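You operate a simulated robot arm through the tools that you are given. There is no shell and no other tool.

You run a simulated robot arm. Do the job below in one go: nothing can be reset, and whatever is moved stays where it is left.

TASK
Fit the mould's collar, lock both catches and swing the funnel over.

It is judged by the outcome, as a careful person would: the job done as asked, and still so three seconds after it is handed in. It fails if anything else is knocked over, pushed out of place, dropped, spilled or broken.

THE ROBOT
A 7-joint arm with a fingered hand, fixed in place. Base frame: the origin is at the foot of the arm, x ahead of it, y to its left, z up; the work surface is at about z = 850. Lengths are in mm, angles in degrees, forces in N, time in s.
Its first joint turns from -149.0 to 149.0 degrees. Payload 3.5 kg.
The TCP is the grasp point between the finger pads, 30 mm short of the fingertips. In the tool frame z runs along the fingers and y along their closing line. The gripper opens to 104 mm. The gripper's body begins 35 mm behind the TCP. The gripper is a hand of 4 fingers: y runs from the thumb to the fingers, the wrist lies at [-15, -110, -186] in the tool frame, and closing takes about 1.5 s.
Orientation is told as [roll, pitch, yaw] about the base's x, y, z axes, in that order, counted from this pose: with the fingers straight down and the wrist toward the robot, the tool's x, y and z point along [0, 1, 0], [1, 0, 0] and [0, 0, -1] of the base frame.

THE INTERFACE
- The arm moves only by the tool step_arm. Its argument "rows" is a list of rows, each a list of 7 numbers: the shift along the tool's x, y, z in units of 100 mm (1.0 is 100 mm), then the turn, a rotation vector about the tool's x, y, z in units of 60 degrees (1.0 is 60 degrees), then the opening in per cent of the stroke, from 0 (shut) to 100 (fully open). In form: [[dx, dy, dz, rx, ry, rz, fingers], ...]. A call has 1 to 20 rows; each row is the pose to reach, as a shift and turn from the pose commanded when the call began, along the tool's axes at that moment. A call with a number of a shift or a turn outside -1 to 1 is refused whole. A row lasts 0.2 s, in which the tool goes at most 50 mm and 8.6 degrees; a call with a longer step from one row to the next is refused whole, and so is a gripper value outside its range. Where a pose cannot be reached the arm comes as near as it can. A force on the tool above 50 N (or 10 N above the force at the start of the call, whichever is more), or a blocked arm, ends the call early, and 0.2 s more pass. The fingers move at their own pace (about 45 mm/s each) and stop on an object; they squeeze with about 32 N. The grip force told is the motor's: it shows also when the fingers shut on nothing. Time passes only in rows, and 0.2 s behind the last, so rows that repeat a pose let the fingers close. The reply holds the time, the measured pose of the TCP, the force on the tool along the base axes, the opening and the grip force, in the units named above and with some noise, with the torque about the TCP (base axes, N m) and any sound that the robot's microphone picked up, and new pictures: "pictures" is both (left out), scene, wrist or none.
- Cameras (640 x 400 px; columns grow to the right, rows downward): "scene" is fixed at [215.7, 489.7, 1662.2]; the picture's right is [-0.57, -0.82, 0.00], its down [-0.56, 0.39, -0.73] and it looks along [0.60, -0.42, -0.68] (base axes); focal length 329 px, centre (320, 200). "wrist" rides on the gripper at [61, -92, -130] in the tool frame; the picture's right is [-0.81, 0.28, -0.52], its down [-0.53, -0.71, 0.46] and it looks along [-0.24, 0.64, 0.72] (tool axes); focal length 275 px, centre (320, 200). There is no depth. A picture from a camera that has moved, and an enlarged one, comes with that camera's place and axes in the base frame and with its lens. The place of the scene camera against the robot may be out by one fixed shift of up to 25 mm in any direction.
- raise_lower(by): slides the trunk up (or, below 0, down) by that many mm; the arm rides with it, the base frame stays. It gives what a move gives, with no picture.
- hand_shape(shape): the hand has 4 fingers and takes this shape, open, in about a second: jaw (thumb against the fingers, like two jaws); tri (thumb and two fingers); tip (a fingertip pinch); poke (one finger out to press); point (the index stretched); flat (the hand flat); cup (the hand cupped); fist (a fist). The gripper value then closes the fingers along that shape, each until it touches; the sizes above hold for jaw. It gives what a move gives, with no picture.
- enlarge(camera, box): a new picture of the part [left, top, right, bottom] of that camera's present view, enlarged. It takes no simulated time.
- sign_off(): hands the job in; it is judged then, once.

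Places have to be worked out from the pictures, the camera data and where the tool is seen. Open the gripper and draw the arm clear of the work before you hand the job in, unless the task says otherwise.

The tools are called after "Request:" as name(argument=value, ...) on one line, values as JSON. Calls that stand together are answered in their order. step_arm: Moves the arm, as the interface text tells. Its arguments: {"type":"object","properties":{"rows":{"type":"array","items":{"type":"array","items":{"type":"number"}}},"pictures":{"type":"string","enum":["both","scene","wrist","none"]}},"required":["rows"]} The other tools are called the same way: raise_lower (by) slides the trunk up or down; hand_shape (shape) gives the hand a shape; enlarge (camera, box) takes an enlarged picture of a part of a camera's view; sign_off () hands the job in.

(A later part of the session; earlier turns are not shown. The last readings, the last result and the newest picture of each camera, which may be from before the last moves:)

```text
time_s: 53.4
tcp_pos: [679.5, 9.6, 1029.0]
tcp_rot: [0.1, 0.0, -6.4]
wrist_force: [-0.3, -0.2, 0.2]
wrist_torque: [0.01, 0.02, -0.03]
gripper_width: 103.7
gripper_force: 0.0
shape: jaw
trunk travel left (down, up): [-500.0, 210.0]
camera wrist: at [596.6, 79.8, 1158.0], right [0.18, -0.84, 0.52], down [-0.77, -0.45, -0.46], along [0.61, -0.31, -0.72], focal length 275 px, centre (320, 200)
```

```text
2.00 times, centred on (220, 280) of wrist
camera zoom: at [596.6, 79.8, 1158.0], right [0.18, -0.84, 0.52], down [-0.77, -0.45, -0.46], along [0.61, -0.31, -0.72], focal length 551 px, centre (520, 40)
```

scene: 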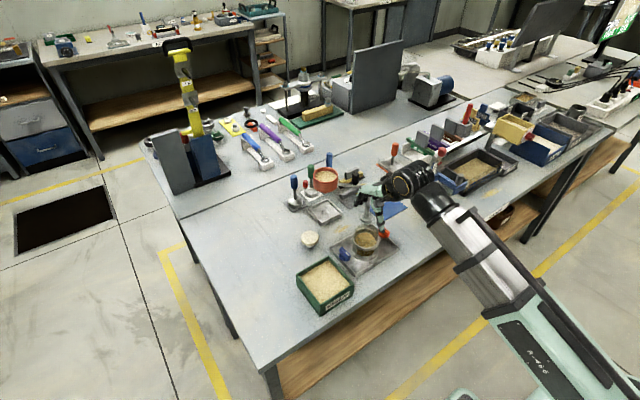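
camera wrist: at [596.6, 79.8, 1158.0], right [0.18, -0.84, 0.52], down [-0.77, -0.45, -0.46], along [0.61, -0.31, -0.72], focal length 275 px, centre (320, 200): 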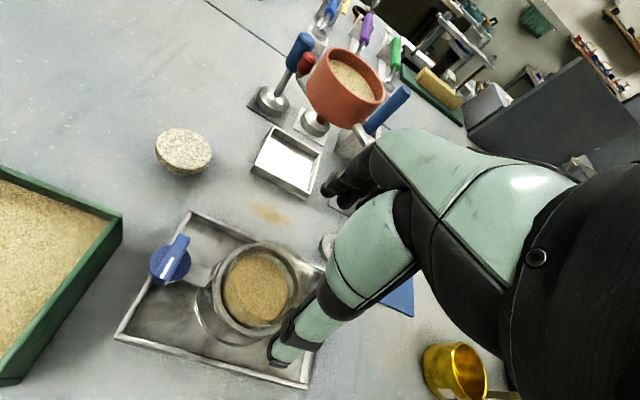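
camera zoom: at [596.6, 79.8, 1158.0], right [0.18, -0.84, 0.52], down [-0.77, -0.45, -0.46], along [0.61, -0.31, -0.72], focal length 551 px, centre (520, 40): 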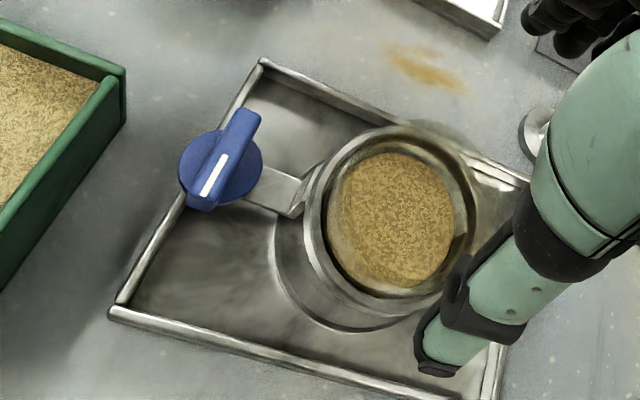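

The collar is on, feet under both discs. Next the blue catch: I need to grip its wing by the flat sides (closing along y), so I move over it while yawing the hand to -90° and narrowing the opening.

Request:
step_arm(rows=[[0.08, -0.01, 0, 0, 0, 0.12, 80], [0.16, -0.02, 0, 0, 0, 0.24, 60], [0.24, -0.03, 0, 0, 0, 0.36, 45], [0.32, -0.035, 0, 0, 0, 0.48, 32], [0.398, -0.042, 0, 0, 0, 0.6, 32], [0.398, -0.042, 0, 0, 0, 0.717, 32]], pictures="none")

Request:
step_arm(rows=[[0.05, -0.06, 0, 0, 0, 0.11, 32], [0.1, -0.12, 0, 0, 0, 0.22, 32], [0.15, -0.18, 0, 0, 0, 0.34, 32], [0.2, -0.24, 0, 0, 0, 0.46, 32], [0.262, -0.302, 0, 0, 0, 0.58, 32], [0.262, -0.302, 0, 0, 0, 0.677, 32]], pictures="both")

```text
time_s: 54.8
tcp_pos: [679.8, 49.1, 1028.4]
tcp_rot: [0.0, 0.0, -49.6]
wrist_force: [-0.2, 0.2, 0.8]
wrist_torque: [0.02, 0.0, 0.0]
gripper_width: 33.7
gripper_force: 0.0
shape: jaw
trunk travel left (down, up): [-500.0, 210.0]
```

```text
time_s: 56.2
tcp_pos: [679.7, 90.9, 1029.2]
tcp_rot: [0.0, 0.1, -90.2]
wrist_force: [-0.1, 0.0, -0.3]
wrist_torque: [0.02, 0.0, 0.02]
gripper_width: 33.6
gripper_force: 0.1
shape: jaw
trunk travel left (down, up): [-500.0, 210.0]
camera wrist: at [742.2, 181.0, 1158.0], right [-0.81, -0.27, 0.52], down [-0.53, 0.71, -0.46], along [-0.25, -0.64, -0.72], focal length 275 px, centre (320, 200)
```

scene: 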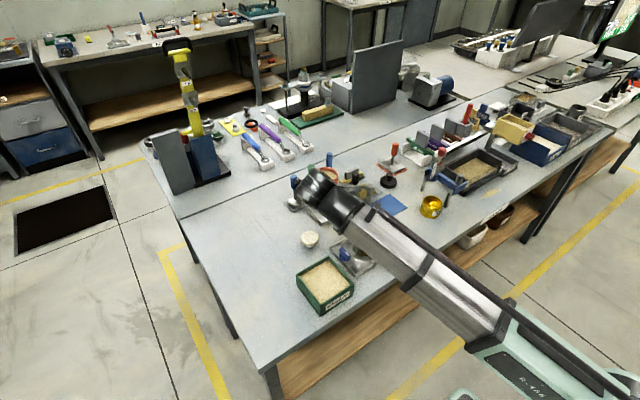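
wrist: 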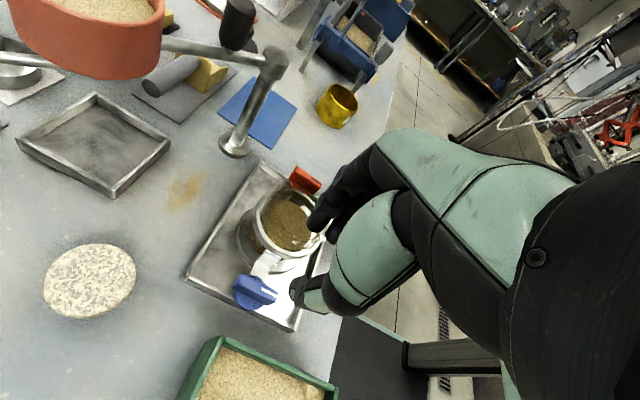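

The pose is reached. I enlarge the wrist view around the knob, thumb and green box to check clearances before descending.

Request:
enlarge(camera="wrist", box=[180, 180, 360, 340])

Request:
enlarge(camera="wrist", box=[160, 280, 360, 400])

```text
2.50 times, centred on (270, 260) of wrist
camera zoom: at [742.2, 181.0, 1158.0], right [-0.81, -0.27, 0.52], down [-0.53, 0.71, -0.46], along [-0.25, -0.64, -0.72], focal length 688 px, centre (445, 50)
```

zoom: 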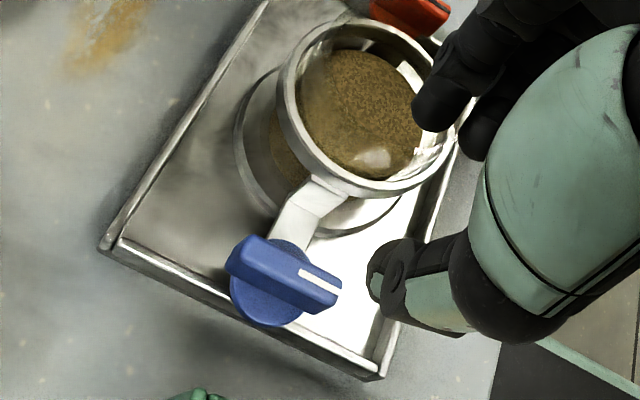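

```text
3.20 times, centred on (260, 340) of wrist
camera zoom: at [742.2, 181.0, 1158.0], right [-0.81, -0.27, 0.52], down [-0.53, 0.71, -0.46], along [-0.25, -0.64, -0.72], focal length 881 px, centre (512, -248)
```

zoom: 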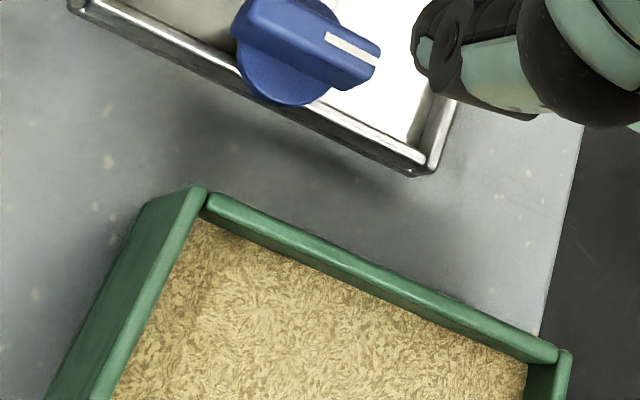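

Knob centre is near (681,89.5); the green box wall is at y≈135 with its top around z≈895, so the thumb has about 15 mm of room. I narrow the opening to ~26 mm and descend to z≈940 first.

Request:
step_arm(rows=[[0.008, 0.011, 0.2, 0, 0, 0, 25], [0.008, 0.011, 0.45, 0, 0, 0, 25], [0.008, 0.011, 0.7, 0, 0, 0, 25], [0.008, 0.011, 0.89, 0, 0, 0, 25]], pictures="both")

Request:
enlarge(camera="wrist", box=[200, 160, 380, 340])

Request:
enlarge(camera="scene", box=[310, 200, 400, 270])

```text
time_s: 57.2
tcp_pos: [680.8, 89.7, 938.7]
tcp_rot: [0.0, 0.1, -89.9]
wrist_force: [0.0, 6.5, 5.6]
wrist_torque: [-0.22, 0.04, -0.06]
gripper_width: 25.5
gripper_force: 0.0
shape: jaw
trunk travel left (down, up): [-500.0, 210.0]
camera wrist: at [742.7, 181.0, 1069.6], right [-0.81, -0.27, 0.52], down [-0.53, 0.71, -0.46], along [-0.24, -0.64, -0.72], focal length 275 px, centre (320, 200)
```

scene: 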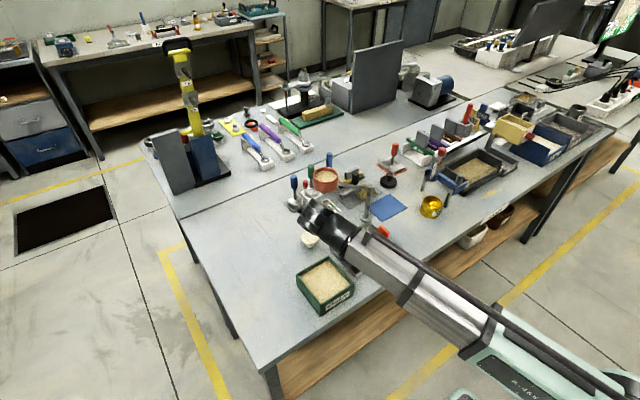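
wrist: 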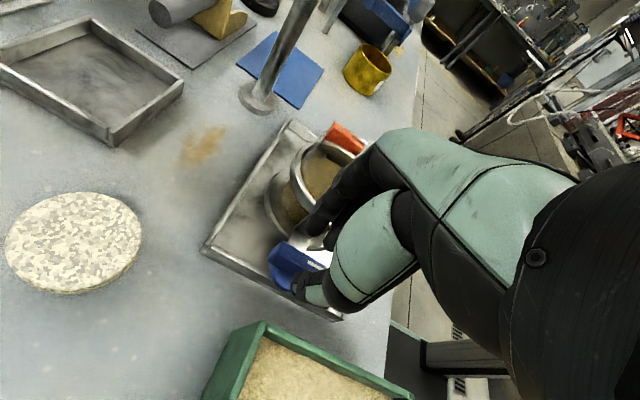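

```text
2.22 times, centred on (290, 250) of wrist
camera zoom: at [742.7, 181.0, 1069.6], right [-0.81, -0.27, 0.52], down [-0.53, 0.71, -0.46], along [-0.24, -0.64, -0.72], focal length 612 px, centre (387, 89)
```

zoom: 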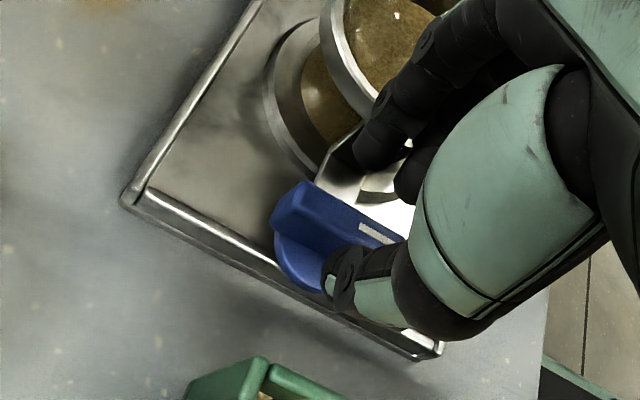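

```text
5.71 times, centred on (355, 235) of scene
camera zoom: at [215.7, 489.7, 1662.2], right [-0.57, -0.82, 0.0], down [-0.56, 0.39, -0.73], along [0.6, -0.42, -0.68], focal length 1882 px, centre (120, 0)
```

zoom: 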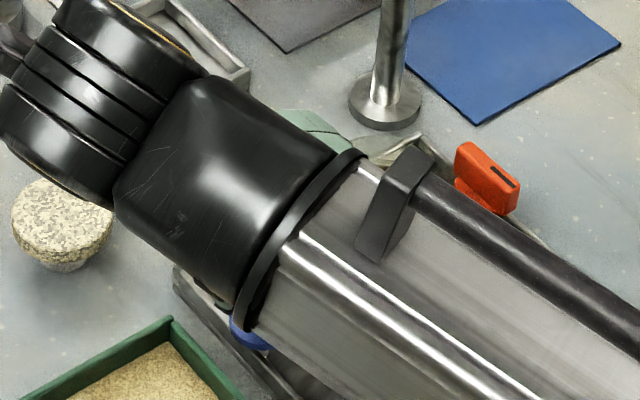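

Contact: about 6.5 N in +y with torque, i.e. the finger knuckles touch the collar's glass edge. I back straight up at once.

Request:
step_arm(rows=[[0, 0, -0.15, 0, 0, 0, 25], [0, 0, -0.4, 0, 0, 0, 25], [0, 0, -0.8, 0, 0, 0, 25]], pictures="wrist")

Request:
enlarge(camera="wrist", box=[180, 180, 360, 340])

```text
time_s: 58.0
tcp_pos: [680.7, 89.1, 1019.3]
tcp_rot: [0.0, 0.0, -90.1]
wrist_force: [0.2, 0.1, -0.3]
wrist_torque: [0.02, 0.01, 0.0]
gripper_width: 26.3
gripper_force: 0.1
shape: jaw
trunk travel left (down, up): [-500.0, 210.0]
camera wrist: at [743.0, 180.0, 1149.7], right [-0.81, -0.27, 0.52], down [-0.53, 0.71, -0.46], along [-0.24, -0.64, -0.72], focal length 275 px, centre (320, 200)
```

wrist: 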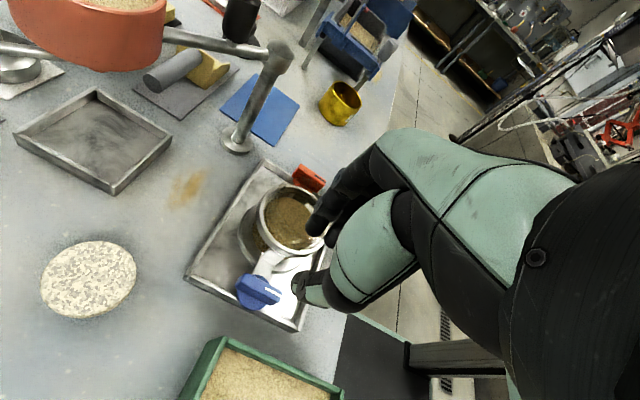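

```text
2.50 times, centred on (270, 260) of wrist
camera zoom: at [743.0, 180.0, 1149.7], right [-0.81, -0.27, 0.52], down [-0.53, 0.71, -0.46], along [-0.24, -0.64, -0.72], focal length 688 px, centre (445, 50)
```

zoom: 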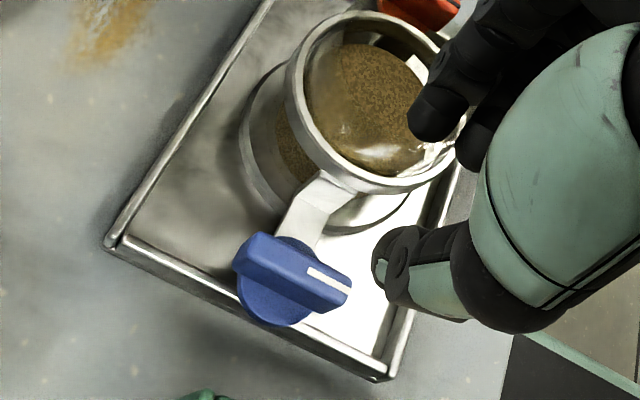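

The collar did not move. Gripping with knuckles on the collar side isn't possible, so instead I'll push the knob's wing with the thumb: I bring the hand back to yaw 0 beside the knob at (693,112) with a 52 mm opening.

Request:
step_arm(rows=[[0.01, -0.02, 0, 0, 0, -0.125, 50], [0.02, -0.04, 0, 0, 0, -0.25, 50], [0.03, -0.06, 0, 0, 0, -0.375, 50], [0.04, -0.08, 0, 0, 0, -0.5, 50], [0.05, -0.1, 0, 0, 0, -0.625, 50], [0.06, -0.11, 0, 0, 0, -0.75, 50]], pictures="none")

Request:
step_arm(rows=[[0.02, -0.01, 0, 0, 0, -0.125, 50], [0.04, -0.015, 0, 0, 0, -0.25, 50], [0.06, -0.02, 0, 0, 0, -0.375, 50], [0.09, -0.03, 0, 0, 0, -0.5, 50], [0.11, -0.035, 0, 0, 0, -0.625, 50], [0.129, -0.04, 0, 0, 0, -0.75, 50], [0.129, -0.04, 0, 0, 0, -0.75, 50]], pictures="both")

Request:
enlarge(camera="scene", box=[325, 190, 400, 270])

```text
time_s: 59.4
tcp_pos: [686.7, 100.2, 1018.9]
tcp_rot: [0.0, 0.0, -44.8]
wrist_force: [1.1, 0.7, -0.1]
wrist_torque: [0.02, -0.05, 0.0]
gripper_width: 51.5
gripper_force: 0.1
shape: jaw
trunk travel left (down, up): [-500.0, 210.0]
```

```text
time_s: 61.0
tcp_pos: [693.1, 110.9, 1020.5]
tcp_rot: [0.0, -0.1, 0.0]
wrist_force: [-0.1, 0.1, -0.9]
wrist_torque: [0.01, -0.01, 0.01]
gripper_width: 51.4
gripper_force: 0.0
shape: jaw
trunk travel left (down, up): [-500.0, 210.0]
camera wrist: at [602.4, 172.3, 1149.4], right [0.28, -0.81, 0.52], down [-0.71, -0.53, -0.46], along [0.65, -0.24, -0.72], focal length 275 px, centre (320, 200)
```

scene: 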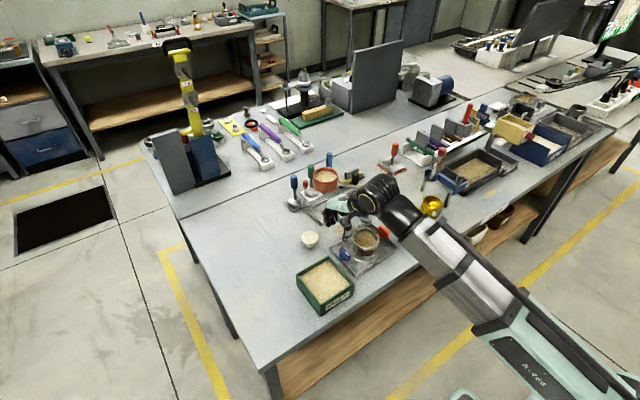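
wrist: 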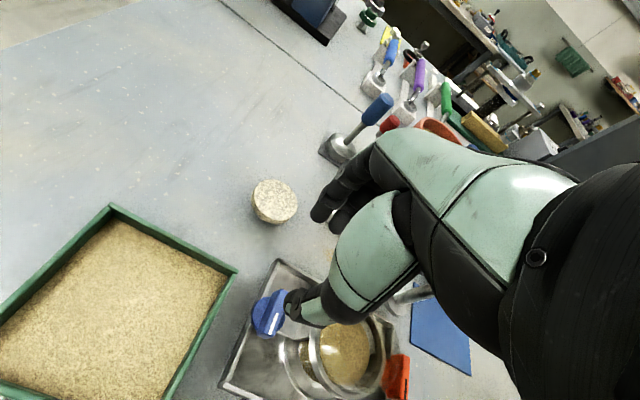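

```text
5.00 times, centred on (362, 230) of scene
camera zoom: at [215.7, 489.7, 1662.2], right [-0.57, -0.82, 0.0], down [-0.56, 0.39, -0.73], along [0.6, -0.42, -0.68], focal length 1647 px, centre (108, 50)
```

zoom: 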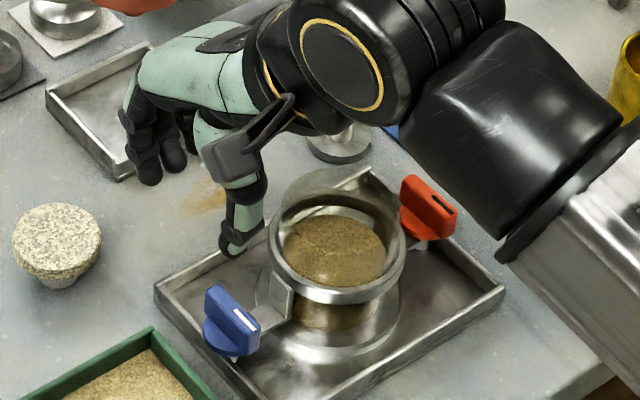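

The thumb hangs just beside the wing's -x end on its +y side, with room from the green box. I descend to z≈919 so the thumb tip is beside the wing.

Request:
step_arm(rows=[[0.01, 0, 0.25, 0, 0, 0, 50], [0.01, 0, 0.5, 0, 0, 0, 50], [0.01, 0, 0.75, 0, 0, 0, 50], [0.01, 0, 0.9, 0, 0, 0, 50]], pictures="none")

Request:
step_arm(rows=[[0, 0, 0.06, 0, 0, 0, 50], [0, 0, 0.12, 0, 0, 0, 50], [0, 0, 0.12, 0, 0, 0, 50]], pictures="both")

Request:
enlarge(camera="scene", box=[328, 215, 388, 270])

Request:
enlarge(camera="wrist", box=[200, 240, 360, 400])

```text
time_s: 62.0
tcp_pos: [692.7, 113.7, 929.3]
tcp_rot: [0.1, -0.1, -0.1]
wrist_force: [-0.2, 0.0, -0.1]
wrist_torque: [-0.02, 0.0, -0.01]
gripper_width: 51.6
gripper_force: 0.1
shape: jaw
trunk travel left (down, up): [-500.0, 210.0]
```

```text
time_s: 62.8
tcp_pos: [692.7, 111.9, 917.4]
tcp_rot: [0.0, 0.0, -0.1]
wrist_force: [-0.1, 0.3, 1.0]
wrist_torque: [0.02, -0.01, 0.0]
gripper_width: 51.6
gripper_force: 0.1
shape: jaw
trunk travel left (down, up): [-500.0, 210.0]
camera wrist: at [602.2, 173.6, 1046.9], right [0.27, -0.81, 0.52], down [-0.71, -0.53, -0.46], along [0.64, -0.24, -0.72], focal length 275 px, centre (320, 200)
```

scene: 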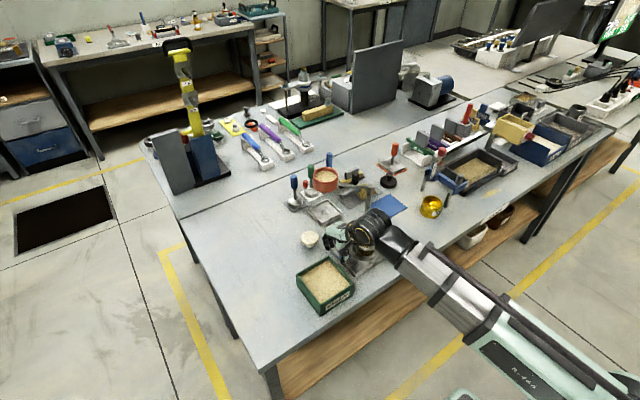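
wrist: 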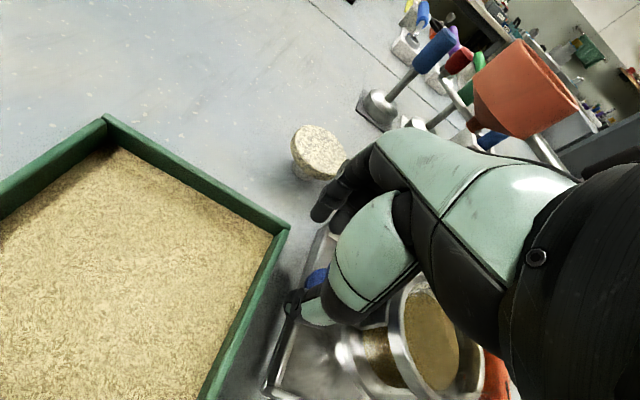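

```text
7.27 times, centred on (358, 242) of scene
camera zoom: at [215.7, 489.7, 1662.2], right [-0.57, -0.82, 0.0], down [-0.56, 0.39, -0.73], along [0.6, -0.42, -0.68], focal length 2395 px, centre (44, -109)
```

zoom: 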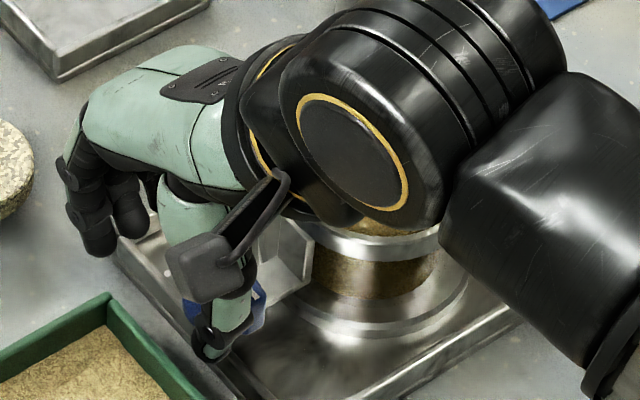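

```text
2.50 times, centred on (280, 320) of wrist
camera zoom: at [602.2, 173.6, 1046.9], right [0.27, -0.81, 0.52], down [-0.71, -0.53, -0.46], along [0.64, -0.24, -0.72], focal length 688 px, centre (420, -100)
```

zoom: 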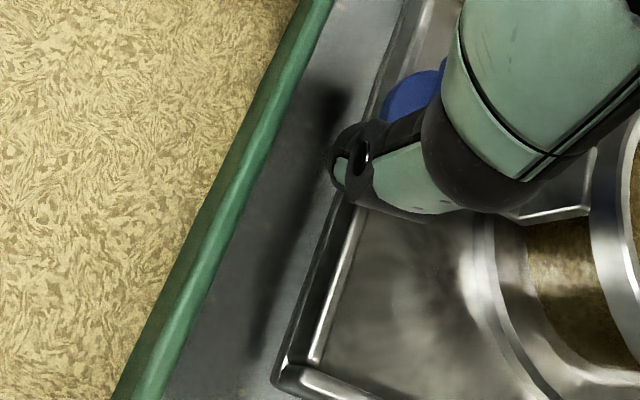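

The thumb is now beside the wing. I push gently in -y by about 10 mm to see whether the blue knob turns this way (marker toward the collar).

Request:
step_arm(rows=[[-0.03, 0.0, 0, 0, 0, 0, 50], [-0.06, 0.003, 0, 0, 0, 0, 50], [-0.075, -0.009, 0, 0, 0, 0, 50], [-0.095, -0.02, 0, 0, 0, 0, 50]], pictures="scene")

Request:
enlarge(camera="scene", box=[328, 225, 378, 270])

```text
time_s: 63.8
tcp_pos: [692.0, 103.5, 917.3]
tcp_rot: [-0.1, 0.0, 0.0]
wrist_force: [-0.2, 0.2, 0.7]
wrist_torque: [0.01, 0.02, -0.02]
gripper_width: 51.6
gripper_force: 0.1
shape: jaw
trunk travel left (down, up): [-500.0, 210.0]
```

scene: 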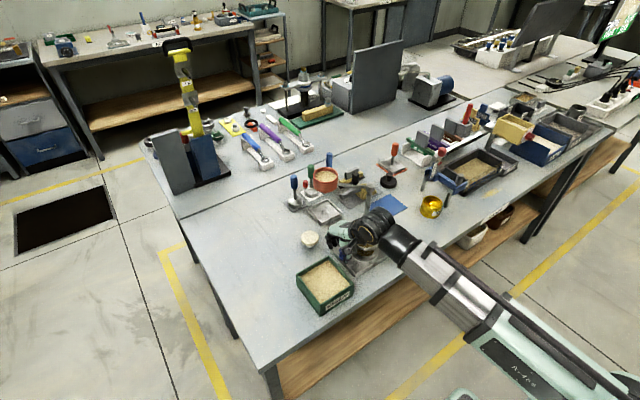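

```text
8.89 times, centred on (353, 248) of scene
camera zoom: at [215.7, 489.7, 1662.2], right [-0.57, -0.82, 0.0], down [-0.56, 0.39, -0.73], along [0.6, -0.42, -0.68], focal length 2928 px, centre (27, -222)
```

zoom: 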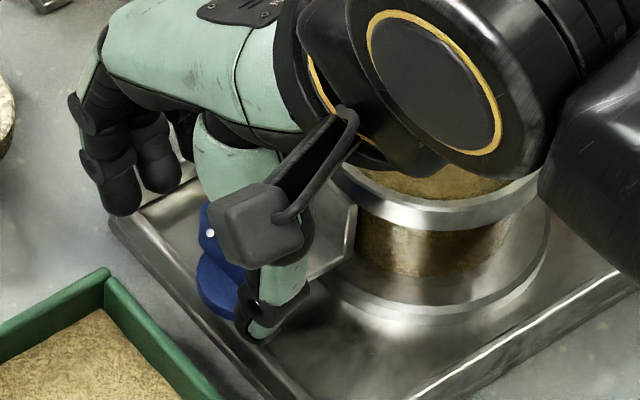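

No resistance yet. I continue along the arc a bit further.

Request:
step_arm(rows=[[-0.02, -0.01, 0, 0, 0, 0, 50], [-0.042, -0.018, 0, 0, 0, 0, 50], [-0.065, -0.023, 0, 0, 0, 0, 50], [-0.088, -0.027, 0, 0, 0, 0, 50]], pictures="scene")

Request:
enlarge(camera="scene", box=[328, 225, 378, 270])

```text
time_s: 64.8
tcp_pos: [686.1, 95.2, 917.3]
tcp_rot: [0.0, 0.0, -0.1]
wrist_force: [-1.6, 0.5, 0.1]
wrist_torque: [0.01, 0.01, -0.02]
gripper_width: 53.2
gripper_force: 0.1
shape: jaw
trunk travel left (down, up): [-500.0, 210.0]
```

scene: 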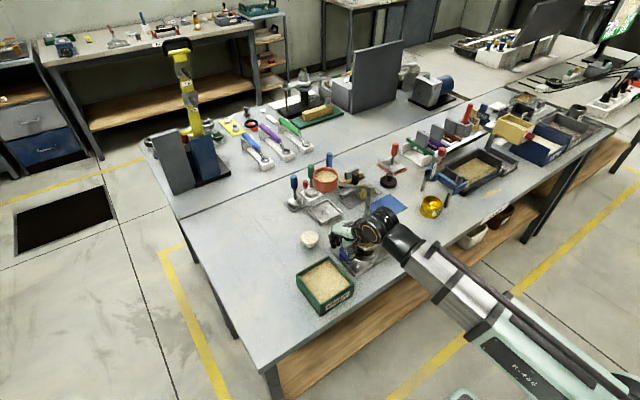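

```text
8.89 times, centred on (353, 248) of scene
camera zoom: at [215.7, 489.7, 1662.2], right [-0.57, -0.82, 0.0], down [-0.56, 0.39, -0.73], along [0.6, -0.42, -0.68], focal length 2928 px, centre (27, -222)
```

zoom: 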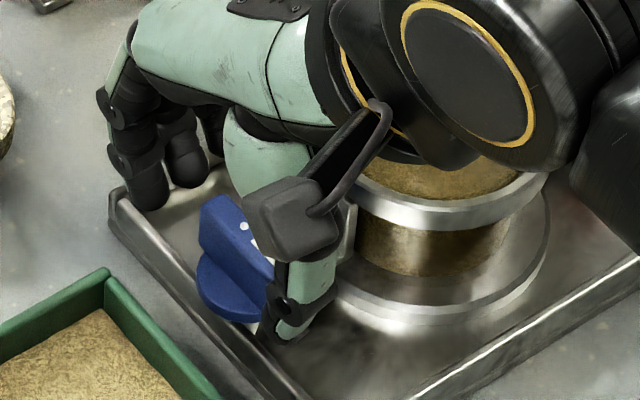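

The thumb slid past the wing's end (it was too far in -x) and the knob hasn't turned. I back off in +y, shift 9 mm toward +x for a better purchase, and push again.

Request:
step_arm(rows=[[0.04, -0.01, 0, 0, 0, 0, 50], [0.1, -0.01, 0, 0, 0, 0, 50], [0.16, 0.0, 0, 0, 0, 0, 50], [0.16, 0.05, 0, 0, 0, 0, 50], [0.16, 0.09, 0, 0, 0, 0, 50]], pictures="none")

Request:
step_arm(rows=[[-0.03, 0.0, 0, 0, 0, 0, 50], [-0.06, 0.0, 0, 0, 0, 0, 50], [-0.09, 0.0, 0, 0, 0, 0, 50], [-0.12, 0.0, 0, 0, 0, 0, 50]], pictures="scene")

Request:
enlarge(camera="scene", box=[328, 225, 378, 270])

```text
time_s: 66.0
tcp_pos: [696.5, 111.1, 918.3]
tcp_rot: [0.0, 0.0, -0.1]
wrist_force: [-0.4, -0.2, -0.7]
wrist_torque: [0.04, -0.02, -0.03]
gripper_width: 51.9
gripper_force: 0.0
shape: jaw
trunk travel left (down, up): [-500.0, 210.0]
```

```text
time_s: 67.0
tcp_pos: [697.6, 99.2, 916.5]
tcp_rot: [0.1, -0.1, -0.1]
wrist_force: [0.0, 3.5, 0.5]
wrist_torque: [0.06, 0.01, -0.09]
gripper_width: 52.0
gripper_force: 0.1
shape: jaw
trunk travel left (down, up): [-500.0, 210.0]
```

scene: 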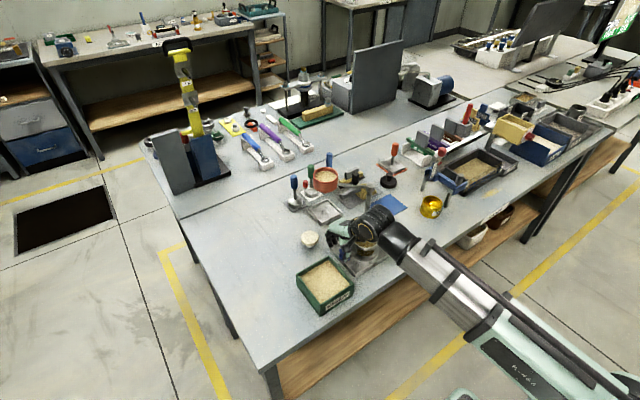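

```text
8.89 times, centred on (353, 248) of scene
camera zoom: at [215.7, 489.7, 1662.2], right [-0.57, -0.82, 0.0], down [-0.56, 0.39, -0.73], along [0.6, -0.42, -0.68], focal length 2928 px, centre (27, -222)
```

zoom: 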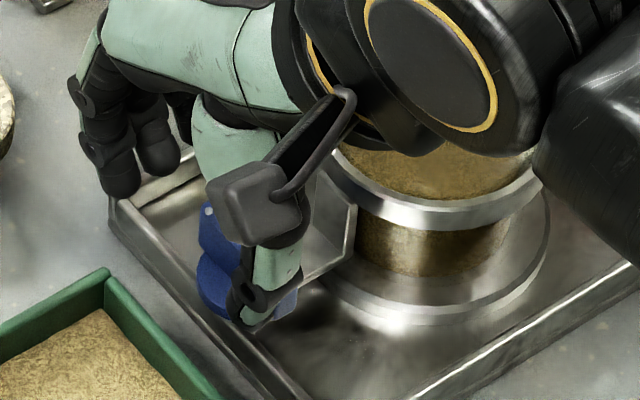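

Contact with the wing: 3.5 N reaction. I push a few millimetres more along the arc to see if the knob yields.

Request:
step_arm(rows=[[-0.01, -0.01, 0, 0, 0, 0, 50], [-0.02, -0.02, 0, 0, 0, 0, 50], [-0.03, -0.03, 0, 0, 0, 0, 50]], pictures="scene")

Request:
enlarge(camera="scene", box=[328, 225, 378, 270])

```text
time_s: 67.8
tcp_pos: [694.6, 96.5, 917.3]
tcp_rot: [0.0, 0.0, -0.1]
wrist_force: [1.9, 6.4, 0.9]
wrist_torque: [0.13, 0.01, -0.23]
gripper_width: 50.3
gripper_force: 0.1
shape: jaw
trunk travel left (down, up): [-500.0, 210.0]
```

scene: 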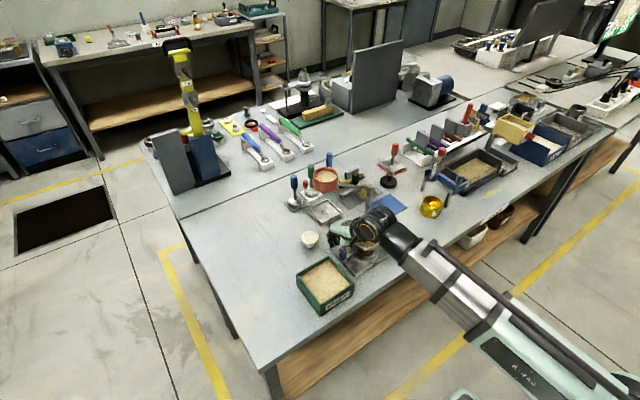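

```text
8.89 times, centred on (353, 248) of scene
camera zoom: at [215.7, 489.7, 1662.2], right [-0.57, -0.82, 0.0], down [-0.56, 0.39, -0.73], along [0.6, -0.42, -0.68], focal length 2928 px, centre (27, -222)
```

zoom: 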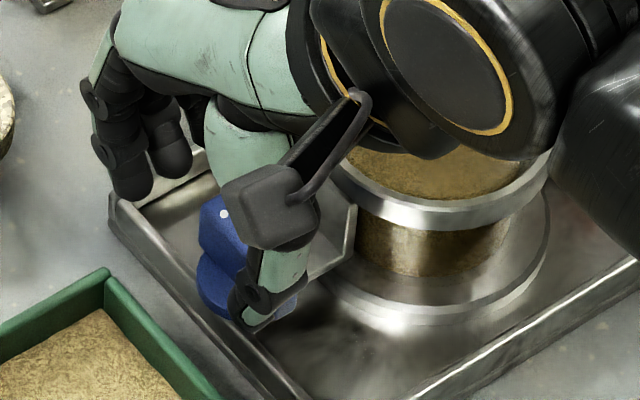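

Still modest force. I continue the push by 3–4 mm along the arc, watching force and knob.

Request:
step_arm(rows=[[-0.015, -0.004, 0, 0, 0, 0, 50], [-0.03, -0.008, 0, 0, 0, 0, 50], [-0.04, -0.01, 0, 0, 0, 0, 50]], pictures="scene")

Request:
enlarge(camera="scene", box=[328, 225, 378, 270])

Request:
enlarge(camera="wrist", box=[240, 220, 400, 380])

```text
time_s: 68.6
tcp_pos: [692.3, 92.8, 917.2]
tcp_rot: [0.0, 0.0, -0.1]
wrist_force: [3.3, 10.0, 1.5]
wrist_torque: [0.13, 0.05, -0.33]
gripper_width: 49.9
gripper_force: 0.1
shape: jaw
trunk travel left (down, up): [-500.0, 210.0]
```

scene: 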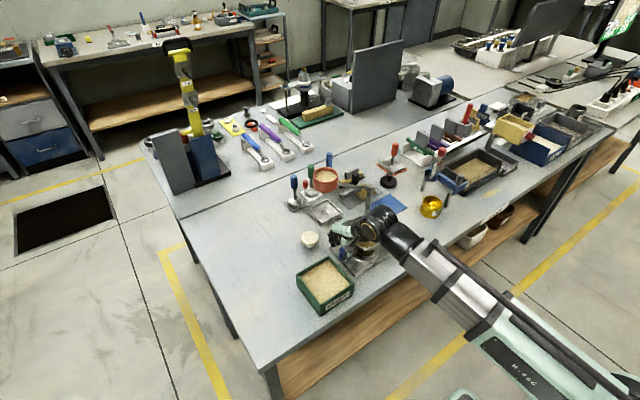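

```text
8.89 times, centred on (353, 248) of scene
camera zoom: at [215.7, 489.7, 1662.2], right [-0.57, -0.82, 0.0], down [-0.56, 0.39, -0.73], along [0.6, -0.42, -0.68], focal length 2928 px, centre (27, -222)
```

zoom: 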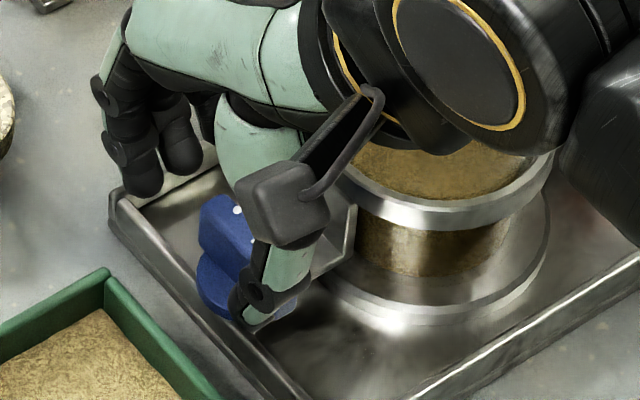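

```text
2.50 times, centred on (320, 300) of wrist
camera zoom: at [602.5, 153.2, 1047.3], right [0.27, -0.81, 0.52], down [-0.71, -0.53, -0.46], along [0.64, -0.24, -0.72], focal length 688 px, centre (320, -50)
```

zoom: 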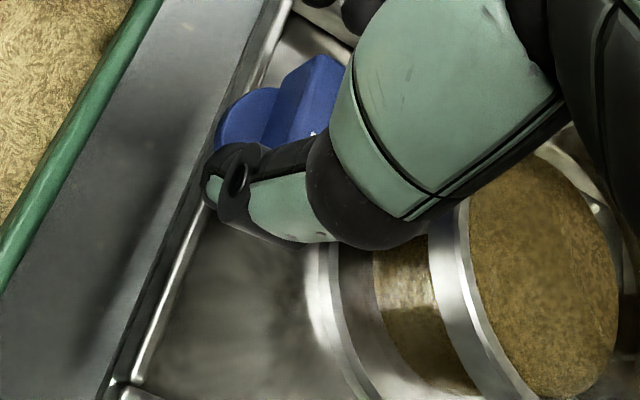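

The knob does not yield this way even at 10 N (the thumb just flexes), so it probably turns the other way. I back off and go to the wing's +x end to push that end toward -y.

Request:
step_arm(rows=[[0.05, 0.01, 0, 0, 0, 0, 50], [0.12, 0.01, 0, 0, 0, 0, 50], [0.2, 0.01, 0, 0, 0, 0, 45], [0.21, 0.08, 0, 0, 0, 0, 38], [0.21, 0.16, 0, 0, 0, 0, 30], [0.21, 0.25, 0, 0, 0, 0, 30], [0.21, 0.25, 0, 0, 0, 0, 30]], pictures="both")

Request:
enlarge(camera="scene", box=[328, 215, 388, 270])

Request:
enlarge(camera="wrist", box=[200, 180, 380, 360])

```text
time_s: 70.2
tcp_pos: [718.3, 112.5, 916.0]
tcp_rot: [0.0, 0.0, -0.1]
wrist_force: [-0.2, -0.6, -0.2]
wrist_torque: [0.0, -0.01, 0.04]
gripper_width: 31.6
gripper_force: 0.1
shape: jaw
trunk travel left (down, up): [-500.0, 210.0]
camera wrist: at [627.8, 173.1, 1047.1], right [0.27, -0.81, 0.52], down [-0.71, -0.53, -0.46], along [0.64, -0.24, -0.72], focal length 275 px, centre (320, 200)
```

scene: 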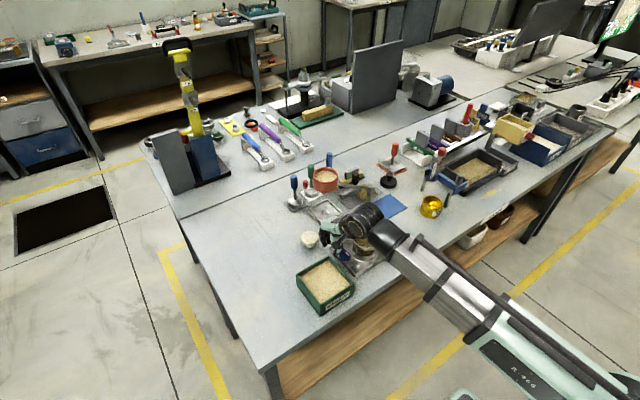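
wrist: 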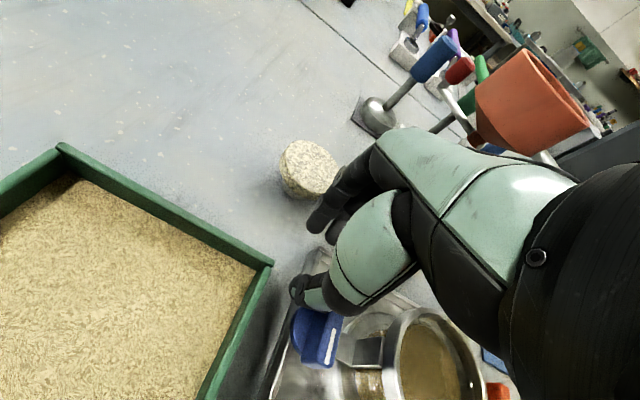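

```text
7.27 times, centred on (358, 242) of scene
camera zoom: at [215.7, 489.7, 1662.2], right [-0.57, -0.82, 0.0], down [-0.56, 0.39, -0.73], along [0.6, -0.42, -0.68], focal length 2395 px, centre (44, -109)
```

zoom: 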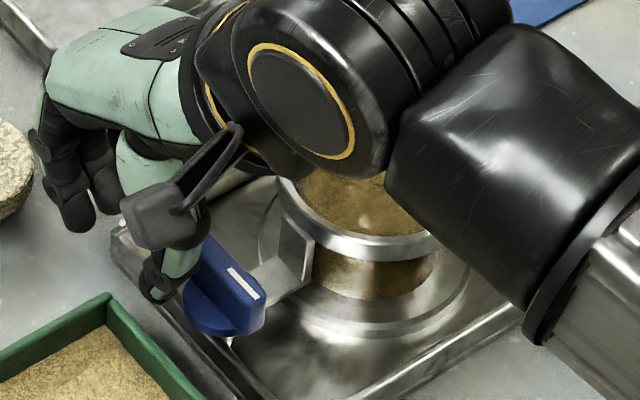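

```text
2.22 times, centred on (290, 270) of wrist
camera zoom: at [627.8, 173.1, 1047.1], right [0.27, -0.81, 0.52], down [-0.71, -0.53, -0.46], along [0.64, -0.24, -0.72], focal length 612 px, centre (387, 44)
```

zoom: 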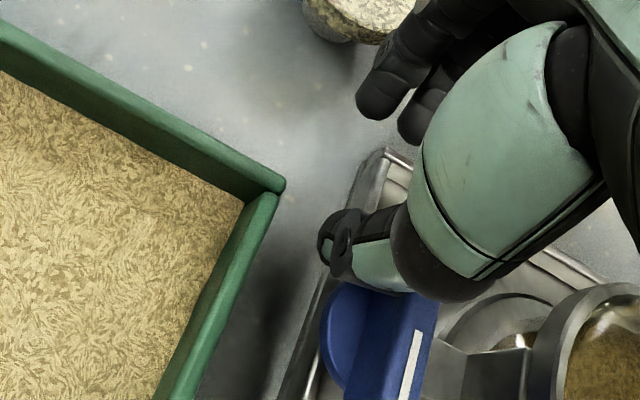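

The mark still points exactly to -x, so the knob has not moved. Now I push the +x end toward -y (clockwise) and watch.

Request:
step_arm(rows=[[-0.03, 0.0, 0, 0, 0, 0, 30], [-0.06, 0.0, 0, 0, 0, 0, 30], [-0.09, 0.0, 0, 0, 0, 0, 30], [-0.12, 0.0, 0, 0, 0, 0, 30], [-0.15, 0.0, 0, 0, 0, 0, 30]], pictures="scene")

Request:
enlarge(camera="scene", box=[328, 215, 388, 270])

```text
time_s: 71.4
tcp_pos: [717.3, 98.0, 916.7]
tcp_rot: [0.1, 0.0, -0.1]
wrist_force: [-0.3, 3.2, 0.1]
wrist_torque: [0.04, 0.01, -0.12]
gripper_width: 31.5
gripper_force: 0.1
shape: jaw
trunk travel left (down, up): [-500.0, 210.0]
```

scene: 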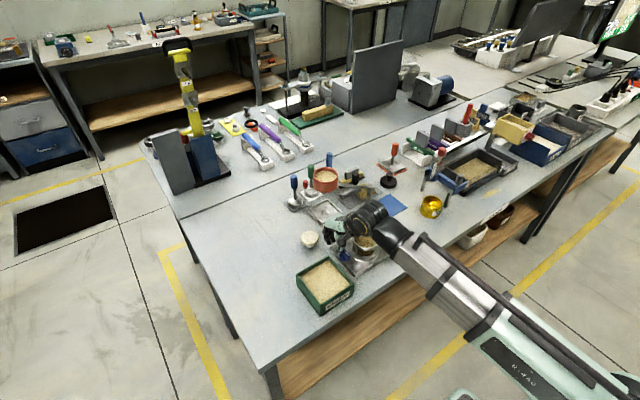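

```text
7.27 times, centred on (358, 242) of scene
camera zoom: at [215.7, 489.7, 1662.2], right [-0.57, -0.82, 0.0], down [-0.56, 0.39, -0.73], along [0.6, -0.42, -0.68], focal length 2395 px, centre (44, -109)
```

zoom: 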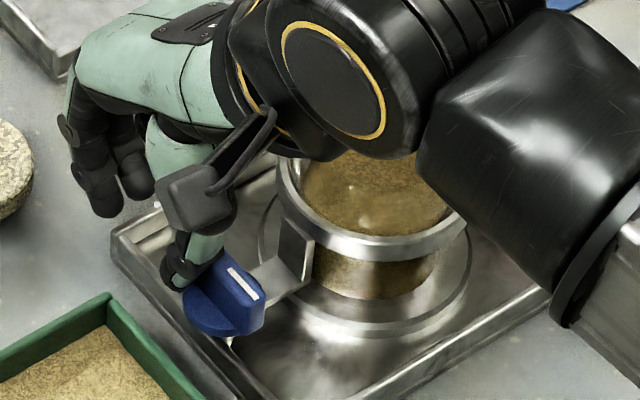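

Light contact again; I push a further 5 mm along the clockwise arc.

Request:
step_arm(rows=[[-0.02, 0.01, 0, 0, 0, 0, 30], [-0.04, 0.02, 0, 0, 0, 0, 30], [-0.055, 0.025, 0, 0, 0, 0, 30]], pictures="scene")

Request:
enlarge(camera="scene", box=[328, 215, 388, 270])

```text
time_s: 72.2
tcp_pos: [721.4, 91.6, 918.6]
tcp_rot: [0.0, -0.1, -0.2]
wrist_force: [0.3, 1.8, 1.1]
wrist_torque: [0.0, 0.02, -0.07]
gripper_width: 31.3
gripper_force: 0.1
shape: jaw
trunk travel left (down, up): [-500.0, 210.0]
```

scene: 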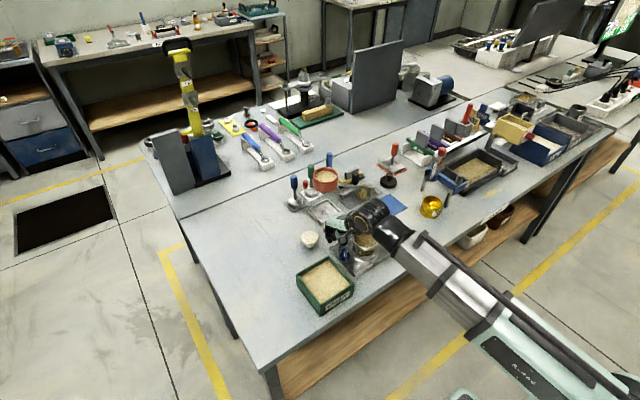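

```text
7.27 times, centred on (358, 242) of scene
camera zoom: at [215.7, 489.7, 1662.2], right [-0.57, -0.82, 0.0], down [-0.56, 0.39, -0.73], along [0.6, -0.42, -0.68], focal length 2395 px, centre (44, -109)
```

zoom: 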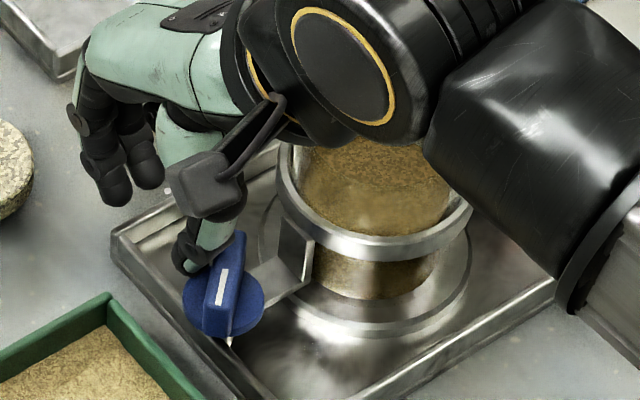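

The knob turns clockwise easily (about 45° already, 1.8 N). I keep following the arc.

Request:
step_arm(rows=[[-0.025, 0.007, 0, 0, 0, 0, 30], [-0.05, 0.01, 0, 0, 0, 0, 30], [-0.073, 0.01, 0, 0, 0, 0, 30], [-0.1, 0.0, 0, 0, 0, 0, 30], [-0.124, -0.011, 0, 0, 0, 0, 30]], pictures="scene")

Request:
enlarge(camera="scene", box=[328, 215, 388, 270])

```text
time_s: 73.4
tcp_pos: [720.4, 79.1, 917.4]
tcp_rot: [0.0, 0.0, -0.1]
wrist_force: [2.2, 1.8, 0.9]
wrist_torque: [-0.02, -0.04, -0.04]
gripper_width: 30.8
gripper_force: 0.2
shape: jaw
trunk travel left (down, up): [-500.0, 210.0]
```

scene: 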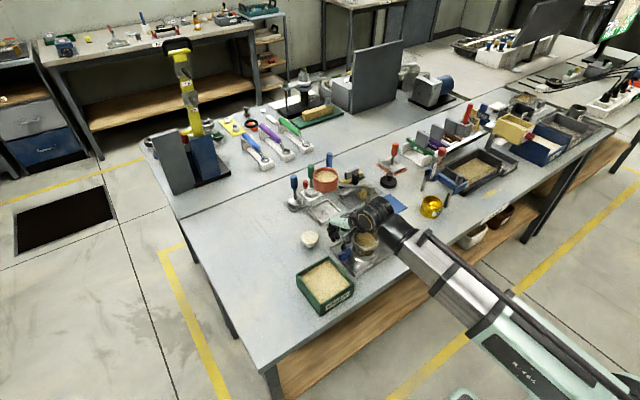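

```text
7.27 times, centred on (358, 242) of scene
camera zoom: at [215.7, 489.7, 1662.2], right [-0.57, -0.82, 0.0], down [-0.56, 0.39, -0.73], along [0.6, -0.42, -0.68], focal length 2395 px, centre (44, -109)
```

zoom: 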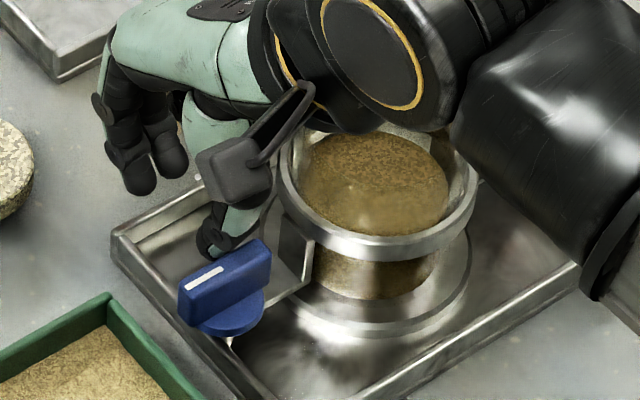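

The mark now points to +y, i.e. ~90° turned. I push slightly further to confirm it sits at its end stop.

Request:
step_arm(rows=[[-0.02, -0.015, 0, 0, 0, 0, 30], [-0.03, -0.035, 0, 0, 0, 0, 30], [-0.03, -0.05, 0, 0, 0, 0, 30]], pictures="scene")

Request:
enlarge(camera="scene", box=[328, 215, 388, 270])

```text
time_s: 74.2
tcp_pos: [715.8, 75.8, 916.9]
tcp_rot: [0.0, 0.0, -0.1]
wrist_force: [6.0, 1.7, 3.0]
wrist_torque: [0.01, 0.03, -0.07]
gripper_width: 29.5
gripper_force: 0.2
shape: jaw
trunk travel left (down, up): [-500.0, 210.0]
```

scene: 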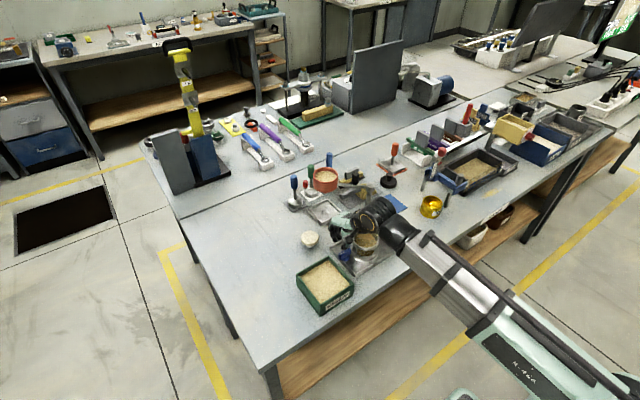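

```text
7.27 times, centred on (358, 242) of scene
camera zoom: at [215.7, 489.7, 1662.2], right [-0.57, -0.82, 0.0], down [-0.56, 0.39, -0.73], along [0.6, -0.42, -0.68], focal length 2395 px, centre (44, -109)
```

zoom: 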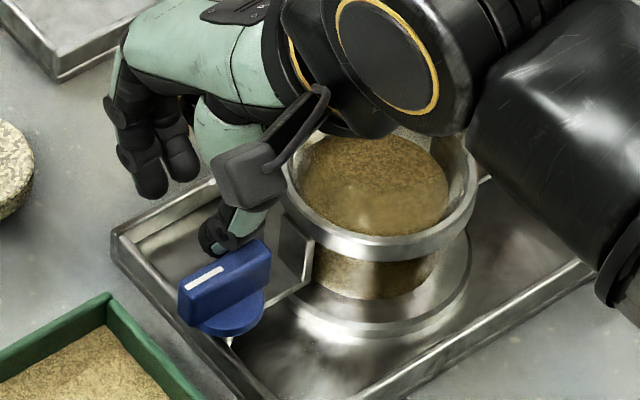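

The reaction climbs to 6 N with no further motion: the blue catch is at its stop, turned 90°. I move the thumb away in +x and lift clear.

Request:
step_arm(rows=[[0.01, 0.05, 0, 0, 0, 0, 30], [0.01, 0.09, 0, 0, 0, 0, 30], [0.01, 0.09, -0.2, 0, 0, 0, 30], [0.01, 0.09, -0.5, 0, 0, 0, 30], [0.01, 0.09, -0.9, 0, 0, 0, 30]], pictures="both")

Request:
enlarge(camera="scene", box=[325, 205, 405, 270])

```text
time_s: 75.4
tcp_pos: [724.8, 78.4, 1005.8]
tcp_rot: [0.0, -0.1, -0.1]
wrist_force: [-0.9, -0.2, 0.0]
wrist_torque: [-0.04, -0.02, 0.0]
gripper_width: 31.3
gripper_force: 0.0
shape: jaw
trunk travel left (down, up): [-500.0, 210.0]
camera wrist: at [633.2, 139.0, 1137.7], right [0.27, -0.81, 0.52], down [-0.71, -0.53, -0.46], along [0.64, -0.24, -0.72], focal length 275 px, centre (320, 200)
```

scene: 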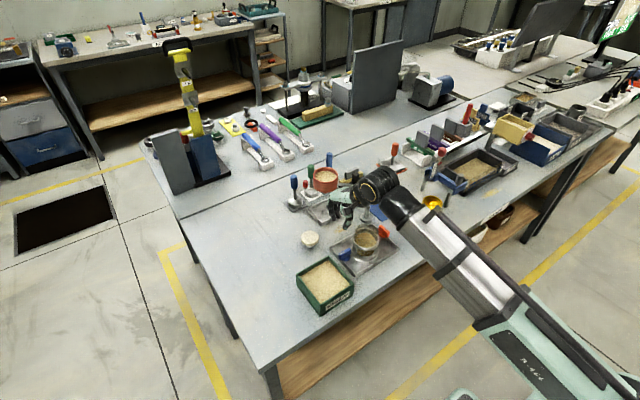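
wrist: 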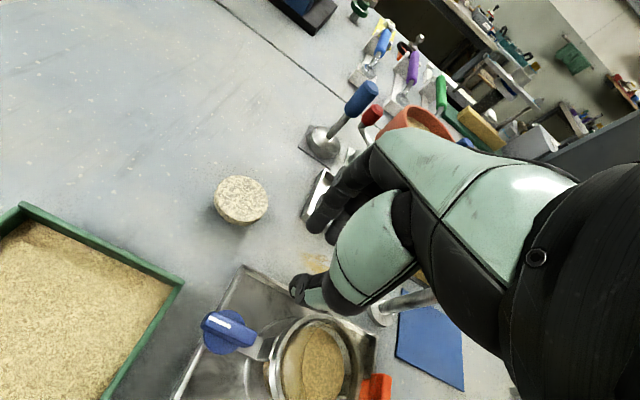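

```text
6.15 times, centred on (365, 238) of scene
camera zoom: at [215.7, 489.7, 1662.2], right [-0.57, -0.82, 0.0], down [-0.56, 0.39, -0.73], along [0.6, -0.42, -0.68], focal length 2027 px, centre (43, -31)
```

zoom: 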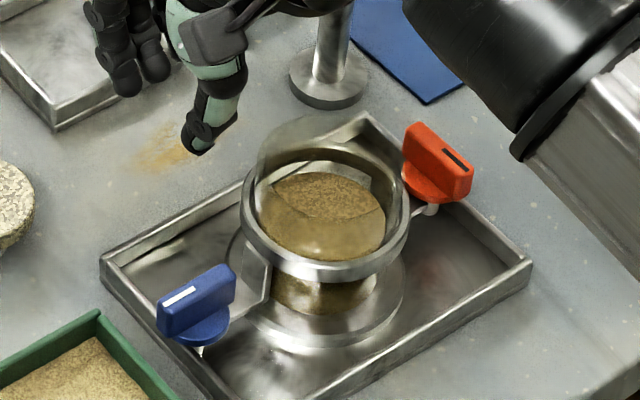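

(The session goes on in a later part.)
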